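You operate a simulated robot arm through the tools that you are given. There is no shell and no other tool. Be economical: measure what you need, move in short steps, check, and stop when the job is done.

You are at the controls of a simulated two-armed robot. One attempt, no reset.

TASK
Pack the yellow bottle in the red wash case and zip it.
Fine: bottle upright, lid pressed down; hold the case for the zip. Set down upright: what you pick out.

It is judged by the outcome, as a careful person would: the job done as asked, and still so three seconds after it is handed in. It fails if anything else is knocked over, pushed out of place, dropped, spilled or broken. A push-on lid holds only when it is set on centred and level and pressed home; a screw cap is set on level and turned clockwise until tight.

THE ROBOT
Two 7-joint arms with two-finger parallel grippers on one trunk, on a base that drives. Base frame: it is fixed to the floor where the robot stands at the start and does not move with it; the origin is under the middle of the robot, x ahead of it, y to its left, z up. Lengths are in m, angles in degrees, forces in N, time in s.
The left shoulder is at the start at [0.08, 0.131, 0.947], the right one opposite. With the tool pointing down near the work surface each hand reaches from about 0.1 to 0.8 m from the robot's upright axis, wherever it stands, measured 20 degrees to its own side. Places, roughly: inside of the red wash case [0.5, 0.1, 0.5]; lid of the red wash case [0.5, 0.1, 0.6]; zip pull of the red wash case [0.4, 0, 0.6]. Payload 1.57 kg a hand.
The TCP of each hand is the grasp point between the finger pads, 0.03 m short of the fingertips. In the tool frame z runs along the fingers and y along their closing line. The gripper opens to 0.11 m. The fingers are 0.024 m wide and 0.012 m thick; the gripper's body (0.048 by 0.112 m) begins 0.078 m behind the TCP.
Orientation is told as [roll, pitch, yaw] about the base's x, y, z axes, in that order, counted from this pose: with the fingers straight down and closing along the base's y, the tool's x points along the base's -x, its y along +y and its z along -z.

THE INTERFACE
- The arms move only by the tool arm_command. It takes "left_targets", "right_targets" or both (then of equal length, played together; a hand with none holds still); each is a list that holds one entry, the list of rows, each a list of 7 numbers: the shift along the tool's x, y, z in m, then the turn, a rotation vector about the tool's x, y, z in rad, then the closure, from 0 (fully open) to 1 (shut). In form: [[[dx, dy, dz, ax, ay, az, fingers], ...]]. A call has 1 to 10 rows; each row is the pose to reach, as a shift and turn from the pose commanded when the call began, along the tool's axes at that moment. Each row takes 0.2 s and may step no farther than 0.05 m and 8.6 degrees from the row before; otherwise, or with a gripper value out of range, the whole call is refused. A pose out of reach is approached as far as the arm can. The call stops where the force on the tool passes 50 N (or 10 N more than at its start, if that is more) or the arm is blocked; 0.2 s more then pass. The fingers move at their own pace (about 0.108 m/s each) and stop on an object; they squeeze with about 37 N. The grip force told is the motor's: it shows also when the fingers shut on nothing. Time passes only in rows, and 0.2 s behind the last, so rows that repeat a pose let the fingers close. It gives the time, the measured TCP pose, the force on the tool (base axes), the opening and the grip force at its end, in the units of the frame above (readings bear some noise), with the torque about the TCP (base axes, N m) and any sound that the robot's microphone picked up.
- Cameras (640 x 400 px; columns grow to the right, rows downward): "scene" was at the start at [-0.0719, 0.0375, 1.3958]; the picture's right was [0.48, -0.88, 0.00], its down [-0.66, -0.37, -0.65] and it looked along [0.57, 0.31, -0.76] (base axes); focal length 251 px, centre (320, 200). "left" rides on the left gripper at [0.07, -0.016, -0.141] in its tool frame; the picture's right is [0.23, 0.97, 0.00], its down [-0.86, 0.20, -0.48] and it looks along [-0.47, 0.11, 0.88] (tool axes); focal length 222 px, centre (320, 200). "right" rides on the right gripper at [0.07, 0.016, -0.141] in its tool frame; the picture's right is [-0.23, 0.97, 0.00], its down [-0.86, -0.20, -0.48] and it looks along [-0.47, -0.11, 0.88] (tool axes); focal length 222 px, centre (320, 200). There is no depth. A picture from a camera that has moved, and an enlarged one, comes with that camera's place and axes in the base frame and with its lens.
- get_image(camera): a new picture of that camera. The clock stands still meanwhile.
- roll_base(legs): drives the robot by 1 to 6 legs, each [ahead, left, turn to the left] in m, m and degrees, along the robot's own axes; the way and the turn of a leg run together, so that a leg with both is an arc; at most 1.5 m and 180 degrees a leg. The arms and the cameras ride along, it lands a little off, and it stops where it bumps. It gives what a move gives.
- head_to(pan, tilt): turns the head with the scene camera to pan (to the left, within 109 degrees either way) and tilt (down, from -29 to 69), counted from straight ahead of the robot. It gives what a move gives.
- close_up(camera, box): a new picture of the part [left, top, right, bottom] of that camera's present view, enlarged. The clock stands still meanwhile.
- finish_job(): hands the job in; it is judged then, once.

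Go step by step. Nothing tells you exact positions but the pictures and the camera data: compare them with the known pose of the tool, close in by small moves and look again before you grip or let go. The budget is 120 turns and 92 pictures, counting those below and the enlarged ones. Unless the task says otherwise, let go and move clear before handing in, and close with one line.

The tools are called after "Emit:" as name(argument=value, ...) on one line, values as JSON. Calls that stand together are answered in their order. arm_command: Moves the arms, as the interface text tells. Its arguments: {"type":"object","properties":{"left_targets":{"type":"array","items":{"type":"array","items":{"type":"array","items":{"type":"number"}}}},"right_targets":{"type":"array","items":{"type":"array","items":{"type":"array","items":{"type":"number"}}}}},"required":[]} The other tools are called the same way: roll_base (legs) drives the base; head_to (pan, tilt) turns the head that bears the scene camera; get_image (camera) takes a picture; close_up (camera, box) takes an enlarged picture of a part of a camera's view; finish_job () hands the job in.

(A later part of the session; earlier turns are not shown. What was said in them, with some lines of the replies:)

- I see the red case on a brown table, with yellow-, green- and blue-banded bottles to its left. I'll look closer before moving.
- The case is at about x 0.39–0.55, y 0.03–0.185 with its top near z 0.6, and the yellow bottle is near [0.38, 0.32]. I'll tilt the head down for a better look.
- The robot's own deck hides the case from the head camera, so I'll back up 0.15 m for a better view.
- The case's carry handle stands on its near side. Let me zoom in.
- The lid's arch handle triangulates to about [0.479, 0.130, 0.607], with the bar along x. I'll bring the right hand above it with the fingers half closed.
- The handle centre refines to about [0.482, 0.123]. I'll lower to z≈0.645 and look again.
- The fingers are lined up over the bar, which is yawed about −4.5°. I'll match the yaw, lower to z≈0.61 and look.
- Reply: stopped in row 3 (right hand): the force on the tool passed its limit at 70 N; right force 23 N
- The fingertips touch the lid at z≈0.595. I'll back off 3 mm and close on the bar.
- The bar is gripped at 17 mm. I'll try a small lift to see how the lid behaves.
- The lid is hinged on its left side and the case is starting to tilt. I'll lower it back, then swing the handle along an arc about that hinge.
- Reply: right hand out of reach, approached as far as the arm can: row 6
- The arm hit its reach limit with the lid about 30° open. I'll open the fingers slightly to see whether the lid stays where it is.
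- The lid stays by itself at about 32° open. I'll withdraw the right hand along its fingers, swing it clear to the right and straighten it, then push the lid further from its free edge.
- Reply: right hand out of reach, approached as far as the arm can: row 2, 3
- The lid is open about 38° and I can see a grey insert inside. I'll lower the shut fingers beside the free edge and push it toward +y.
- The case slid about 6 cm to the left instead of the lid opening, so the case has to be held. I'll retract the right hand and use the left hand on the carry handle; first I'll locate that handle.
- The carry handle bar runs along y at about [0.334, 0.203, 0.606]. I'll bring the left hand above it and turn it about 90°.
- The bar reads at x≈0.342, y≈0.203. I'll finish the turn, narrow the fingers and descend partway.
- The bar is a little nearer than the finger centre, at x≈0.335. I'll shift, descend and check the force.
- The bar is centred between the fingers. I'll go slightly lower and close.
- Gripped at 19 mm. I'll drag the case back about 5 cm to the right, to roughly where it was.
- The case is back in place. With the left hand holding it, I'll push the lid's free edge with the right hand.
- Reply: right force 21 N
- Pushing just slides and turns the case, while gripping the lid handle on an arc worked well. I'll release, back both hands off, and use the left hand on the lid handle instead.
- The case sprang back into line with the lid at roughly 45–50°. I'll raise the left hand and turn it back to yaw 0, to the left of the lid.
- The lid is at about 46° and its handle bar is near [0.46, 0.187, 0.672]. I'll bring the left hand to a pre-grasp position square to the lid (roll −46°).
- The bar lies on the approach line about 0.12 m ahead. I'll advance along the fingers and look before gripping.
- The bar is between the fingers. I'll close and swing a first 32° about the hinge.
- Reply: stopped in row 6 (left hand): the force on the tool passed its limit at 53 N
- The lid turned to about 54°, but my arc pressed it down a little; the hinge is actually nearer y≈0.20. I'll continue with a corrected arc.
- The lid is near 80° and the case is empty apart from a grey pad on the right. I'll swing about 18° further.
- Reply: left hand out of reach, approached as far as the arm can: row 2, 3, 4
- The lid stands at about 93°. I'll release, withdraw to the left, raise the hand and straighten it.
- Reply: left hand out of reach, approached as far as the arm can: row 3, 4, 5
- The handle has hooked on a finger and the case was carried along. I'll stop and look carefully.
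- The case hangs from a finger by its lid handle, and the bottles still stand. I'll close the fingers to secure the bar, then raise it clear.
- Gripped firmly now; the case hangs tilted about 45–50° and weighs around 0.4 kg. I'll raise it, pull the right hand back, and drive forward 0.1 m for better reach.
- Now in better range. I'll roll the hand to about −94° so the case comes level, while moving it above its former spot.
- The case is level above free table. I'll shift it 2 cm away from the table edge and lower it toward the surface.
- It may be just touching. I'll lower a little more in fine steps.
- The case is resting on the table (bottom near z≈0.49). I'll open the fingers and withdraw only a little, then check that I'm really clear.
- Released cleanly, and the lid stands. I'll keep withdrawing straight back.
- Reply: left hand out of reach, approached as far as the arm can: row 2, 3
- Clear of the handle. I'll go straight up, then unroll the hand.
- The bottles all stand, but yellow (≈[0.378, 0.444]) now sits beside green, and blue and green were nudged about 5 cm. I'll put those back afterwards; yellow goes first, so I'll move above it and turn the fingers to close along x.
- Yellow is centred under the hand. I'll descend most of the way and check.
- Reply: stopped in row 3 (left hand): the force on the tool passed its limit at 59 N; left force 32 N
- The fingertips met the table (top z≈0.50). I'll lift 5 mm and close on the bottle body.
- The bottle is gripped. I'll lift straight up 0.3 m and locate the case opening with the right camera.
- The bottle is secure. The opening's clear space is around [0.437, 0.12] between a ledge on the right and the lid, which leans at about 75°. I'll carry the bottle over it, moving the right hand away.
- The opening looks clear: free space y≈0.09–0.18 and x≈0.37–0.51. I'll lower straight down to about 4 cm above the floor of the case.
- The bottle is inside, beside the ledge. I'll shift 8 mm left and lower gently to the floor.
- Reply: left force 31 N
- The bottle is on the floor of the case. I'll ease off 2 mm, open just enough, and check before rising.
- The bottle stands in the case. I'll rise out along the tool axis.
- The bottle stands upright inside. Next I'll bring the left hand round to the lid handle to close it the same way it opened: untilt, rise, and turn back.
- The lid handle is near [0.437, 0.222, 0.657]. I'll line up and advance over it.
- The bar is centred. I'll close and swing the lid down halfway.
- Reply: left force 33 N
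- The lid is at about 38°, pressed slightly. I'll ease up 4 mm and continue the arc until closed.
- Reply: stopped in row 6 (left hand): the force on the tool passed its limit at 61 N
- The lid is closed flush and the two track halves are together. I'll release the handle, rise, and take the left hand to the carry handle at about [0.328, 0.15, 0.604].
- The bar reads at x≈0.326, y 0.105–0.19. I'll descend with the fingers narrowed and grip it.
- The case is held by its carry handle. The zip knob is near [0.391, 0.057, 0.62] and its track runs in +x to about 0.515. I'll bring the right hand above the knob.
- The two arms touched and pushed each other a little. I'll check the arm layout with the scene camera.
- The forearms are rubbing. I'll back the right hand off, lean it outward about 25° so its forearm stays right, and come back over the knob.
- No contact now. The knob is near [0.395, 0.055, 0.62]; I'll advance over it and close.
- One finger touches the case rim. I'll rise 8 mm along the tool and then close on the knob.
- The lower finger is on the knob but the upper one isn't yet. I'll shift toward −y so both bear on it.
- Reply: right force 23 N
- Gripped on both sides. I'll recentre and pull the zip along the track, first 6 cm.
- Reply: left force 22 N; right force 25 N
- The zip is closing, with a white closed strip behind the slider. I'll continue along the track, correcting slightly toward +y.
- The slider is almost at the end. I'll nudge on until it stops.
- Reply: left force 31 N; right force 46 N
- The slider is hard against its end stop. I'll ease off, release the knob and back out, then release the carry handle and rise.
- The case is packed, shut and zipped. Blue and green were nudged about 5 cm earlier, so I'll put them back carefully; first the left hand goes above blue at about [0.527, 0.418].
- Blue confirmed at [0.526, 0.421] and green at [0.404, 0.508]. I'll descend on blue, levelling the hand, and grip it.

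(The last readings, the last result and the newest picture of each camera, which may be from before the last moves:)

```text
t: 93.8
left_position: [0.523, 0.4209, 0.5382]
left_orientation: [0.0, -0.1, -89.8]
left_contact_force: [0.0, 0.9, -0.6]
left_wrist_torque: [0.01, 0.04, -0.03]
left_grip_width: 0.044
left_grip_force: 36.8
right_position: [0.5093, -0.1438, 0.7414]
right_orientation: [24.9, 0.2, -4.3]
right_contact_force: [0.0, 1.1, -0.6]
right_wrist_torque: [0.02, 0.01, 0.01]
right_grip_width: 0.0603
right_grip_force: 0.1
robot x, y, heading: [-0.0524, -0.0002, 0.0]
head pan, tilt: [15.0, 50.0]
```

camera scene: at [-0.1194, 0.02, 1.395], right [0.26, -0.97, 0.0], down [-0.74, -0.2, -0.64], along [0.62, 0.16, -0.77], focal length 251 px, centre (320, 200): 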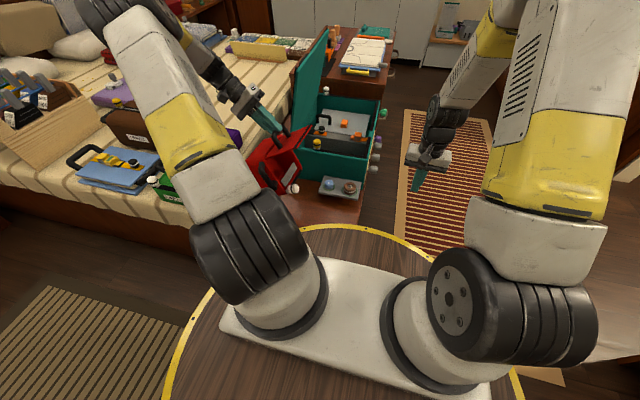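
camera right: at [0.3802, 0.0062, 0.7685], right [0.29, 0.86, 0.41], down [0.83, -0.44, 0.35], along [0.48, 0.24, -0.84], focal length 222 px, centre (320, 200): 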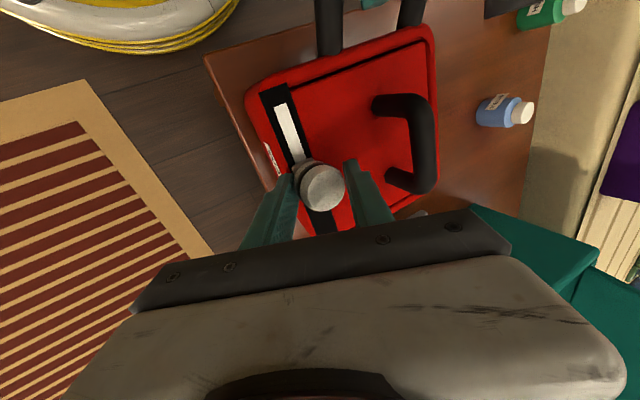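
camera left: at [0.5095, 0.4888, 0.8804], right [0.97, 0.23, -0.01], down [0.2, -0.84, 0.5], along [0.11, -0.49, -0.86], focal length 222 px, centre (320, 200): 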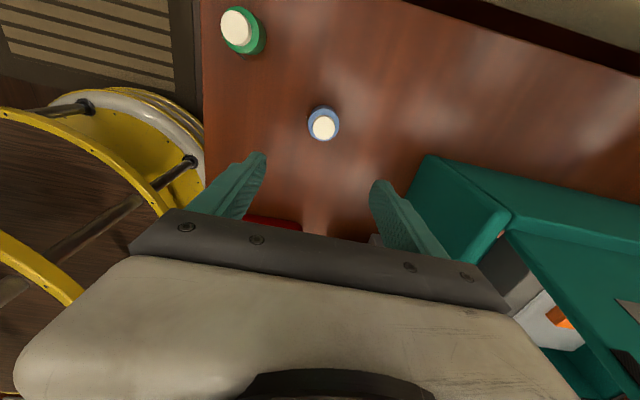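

Blue is gripped. I'll lift 2 cm, move it back to its original spot, set it down and rise.

Emit:
arm_command(left_targets=[[[0, 0, -0.02, 0, 0, 0, 0.85], [-0.025, -0.006, -0.02, 0, 0, 0, 0.85], [-0.051, -0.012, -0.02, 0, 0, 0, 0.85], [-0.051, -0.012, -0.01, 0, 0, 0, 0.85], [-0.051, -0.012, -0.0015, 0, 0, 0, 0.85], [-0.051, -0.012, -0.0005, 0, 0, 0, 0.85], [-0.051, -0.012, -0.0005, 0, 0, 0, 0.7], [-0.051, -0.012, -0.0005, 0, 0, 0, 0.5], [-0.051, -0.012, -0.0005, 0, 0, 0, 0.3], [-0.051, -0.012, -0.0005, 0, 0, 0, 0.25]]])

Emit:
arm_command(left_targets=[[[0, 0, -0.03, 0, 0, 0, 0.25], [0, 0, -0.07, 0, 0, 0, 0.25], [0, 0, -0.115, 0, 0, 0, 0.25], [0, 0, -0.16, 0, 0, 0, 0.25], [0, 0, -0.2, 0, 0, 0, 0.25]]])

```text
t: 96.0
left_position: [0.5128, 0.3698, 0.5398]
left_orientation: [0.0, 0.0, -89.8]
left_contact_force: [0.2, 0.2, -0.1]
left_wrist_torque: [-0.02, -0.01, 0.0]
left_grip_width: 0.0823
left_grip_force: 0.0
right_position: [0.5093, -0.1449, 0.7414]
right_orientation: [24.8, 0.1, -4.3]
right_contact_force: [-0.3, 0.5, 0.7]
right_wrist_torque: [0.0, 0.01, 0.01]
right_grip_width: 0.0607
right_grip_force: 0.1
robot x, y, heading: [-0.0564, 0.0018, 0.0]
head pan, tilt: [15.0, 50.0]
```

```text
t: 97.2
left_position: [0.5127, 0.3668, 0.7389]
left_orientation: [0.1, 0.0, -89.8]
left_contact_force: [-0.3, -0.8, -0.2]
left_wrist_torque: [0.04, -0.01, 0.0]
left_grip_width: 0.0824
left_grip_force: 0.1
right_position: [0.5084, -0.1444, 0.7427]
right_orientation: [24.8, 0.1, -4.2]
right_contact_force: [-0.3, 0.9, -0.7]
right_wrist_torque: [0.01, 0.01, 0.02]
right_grip_width: 0.0605
right_grip_force: 0.0
robot x, y, heading: [-0.057, -0.0041, -0.5]
head pan, tilt: [15.0, 50.0]
```

Blue is back. Now green: I'll move above [0.404, 0.507], descend and grip.

Emit:
arm_command(left_targets=[[[0.028, -0.0217, 0, 0, 0, 0, 0.25], [0.056, -0.0435, 0, 0, 0, 0, 0.25], [0.084, -0.0652, 0, 0, 0, 0, 0.25], [0.112, -0.087, 0, 0, 0, 0, 0.25], [0.14, -0.1087, 0, 0, 0, 0, 0.25], [0.14, -0.1087, 0.045, 0, 0, 0, 0.25], [0.14, -0.1087, 0.075, 0, 0, 0, 0.25]]])

Emit:
get_image(camera="left")

```text
t: 98.8
left_position: [0.4021, 0.508, 0.6655]
left_orientation: [0.0, 0.1, -89.9]
left_contact_force: [0.0, 0.0, -0.1]
left_wrist_torque: [0.02, -0.01, -0.02]
left_grip_width: 0.0826
left_grip_force: 0.1
right_position: [0.5086, -0.1449, 0.7421]
right_orientation: [24.8, 0.1, -4.3]
right_contact_force: [-0.8, 0.0, -0.5]
right_wrist_torque: [-0.01, 0.02, 0.03]
right_grip_width: 0.0606
right_grip_force: 0.2
robot x, y, heading: [-0.0522, 0.0007, -0.3]
head pan, tilt: [15.0, 50.0]
```

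```text
0 pictures are left
camera left: at [0.3858, 0.5804, 0.8065], right [0.97, 0.23, 0.0], down [0.2, -0.85, 0.48], along [0.11, -0.47, -0.88], focal length 222 px, centre (320, 200)
```

left: 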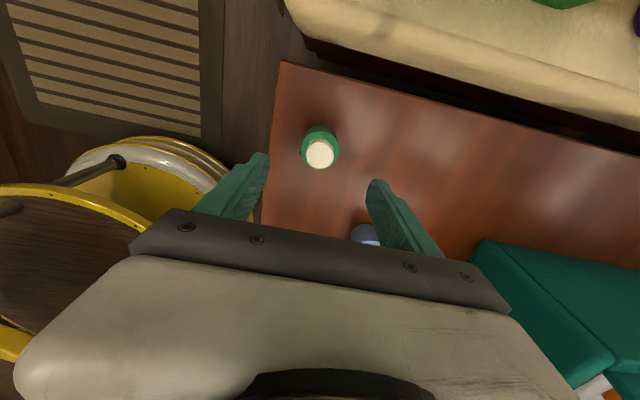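

Green is centred. I'll descend, grip, and move it back the same way as blue.

Emit:
arm_command(left_targets=[[[0, 0, 0.045, 0, 0, 0, 0.25], [0, 0, 0.09, 0, 0, 0, 0.25], [0, 0, 0.127, 0, 0, 0, 0.25], [0, 0, 0.127, 0, 0, 0, 0.45], [0, 0, 0.127, 0, 0, 0, 0.6], [0, 0, 0.127, 0, 0, 0, 0.8], [0, 0, 0.127, 0, 0, 0, 0.85]]])

```text
t: 100.4
left_position: [0.4023, 0.5082, 0.5363]
left_orientation: [0.0, 0.0, -89.9]
left_contact_force: [0.4, 1.0, 0.6]
left_wrist_torque: [-0.01, 0.01, 0.02]
left_grip_width: 0.0446
left_grip_force: 37.2
right_position: [0.5091, -0.1444, 0.7421]
right_orientation: [24.9, 0.1, -4.2]
right_contact_force: [0.3, 0.0, -0.2]
right_wrist_torque: [0.03, -0.01, 0.02]
right_grip_width: 0.0606
right_grip_force: 0.1
robot x, y, heading: [-0.0523, -0.0023, -0.2]
head pan, tilt: [15.0, 50.0]
```

Green is gripped. I'll carry it back about 5 cm, set it down and rise clear.

Emit:
arm_command(left_targets=[[[0, 0, -0.02, 0, 0, 0, 0.85], [-0.026, -0.004, -0.02, 0, 0, 0, 0.85], [-0.052, -0.008, -0.02, 0, 0, 0, 0.85], [-0.052, -0.008, -0.01, 0, 0, 0, 0.85], [-0.052, -0.008, -0.0015, 0, 0, 0, 0.85], [-0.052, -0.008, -0.0005, 0, 0, 0, 0.85], [-0.052, -0.008, -0.0005, 0, 0, 0, 0.7], [-0.052, -0.008, -0.0005, 0, 0, 0, 0.5], [-0.052, -0.008, -0.0005, 0, 0, 0, 0.3], [-0.052, -0.008, -0.0005, 0, 0, 0, 0.25]]])

Emit:
arm_command(left_targets=[[[0, 0, -0.03, 0, 0, 0, 0.25], [0, 0, -0.07, 0, 0, 0, 0.25], [0, 0, -0.115, 0, 0, 0, 0.25], [0, 0, -0.16, 0, 0, 0, 0.25], [0, 0, -0.2, 0, 0, 0, 0.25], [0, 0, -0.24, 0, 0, 0, 0.25]]])

```text
t: 102.6
left_position: [0.3956, 0.4564, 0.5381]
left_orientation: [0.0, 0.0, -89.8]
left_contact_force: [0.1, -0.8, -0.4]
left_wrist_torque: [0.0, -0.01, 0.01]
left_grip_width: 0.0824
left_grip_force: 0.0
right_position: [0.5084, -0.1444, 0.7411]
right_orientation: [24.8, 0.2, -4.2]
right_contact_force: [0.1, 0.5, 0.5]
right_wrist_torque: [-0.01, 0.02, -0.02]
right_grip_width: 0.0604
right_grip_force: 0.0
robot x, y, heading: [-0.0544, -0.0005, -0.3]
head pan, tilt: [15.0, 50.0]
```

```text
t: 104.0
left_position: [0.3947, 0.4541, 0.7806]
left_orientation: [0.1, -0.1, -89.7]
left_contact_force: [0.5, -0.3, -0.4]
left_wrist_torque: [0.03, 0.02, 0.0]
left_grip_width: 0.0823
left_grip_force: 0.1
right_position: [0.5087, -0.1431, 0.742]
right_orientation: [24.7, 0.1, -4.3]
right_contact_force: [0.2, 1.1, -0.3]
right_wrist_torque: [0.0, 0.04, 0.02]
right_grip_width: 0.0606
right_grip_force: 0.1
robot x, y, heading: [-0.0502, 0.0014, 0.1]
head pan, tilt: [15.0, 50.0]
```

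The yellow bottle is in the shut, zipped case, blue and green are back in place, and both hands are clear. I'm handing in.

Emit:
finish_job()

```text
The job is handed in.
```

The yellow bottle is packed in the red wash case; I last saw it upright before closing the lid. The lid is pressed down and the zip is pulled to its end stop. Along the way the case hooked on a finger and was lifted and dragged, which pushed the blue and green bottles about 5 cm. I put both back close to their original spots, but I had no pictures left to check green after setting it down.
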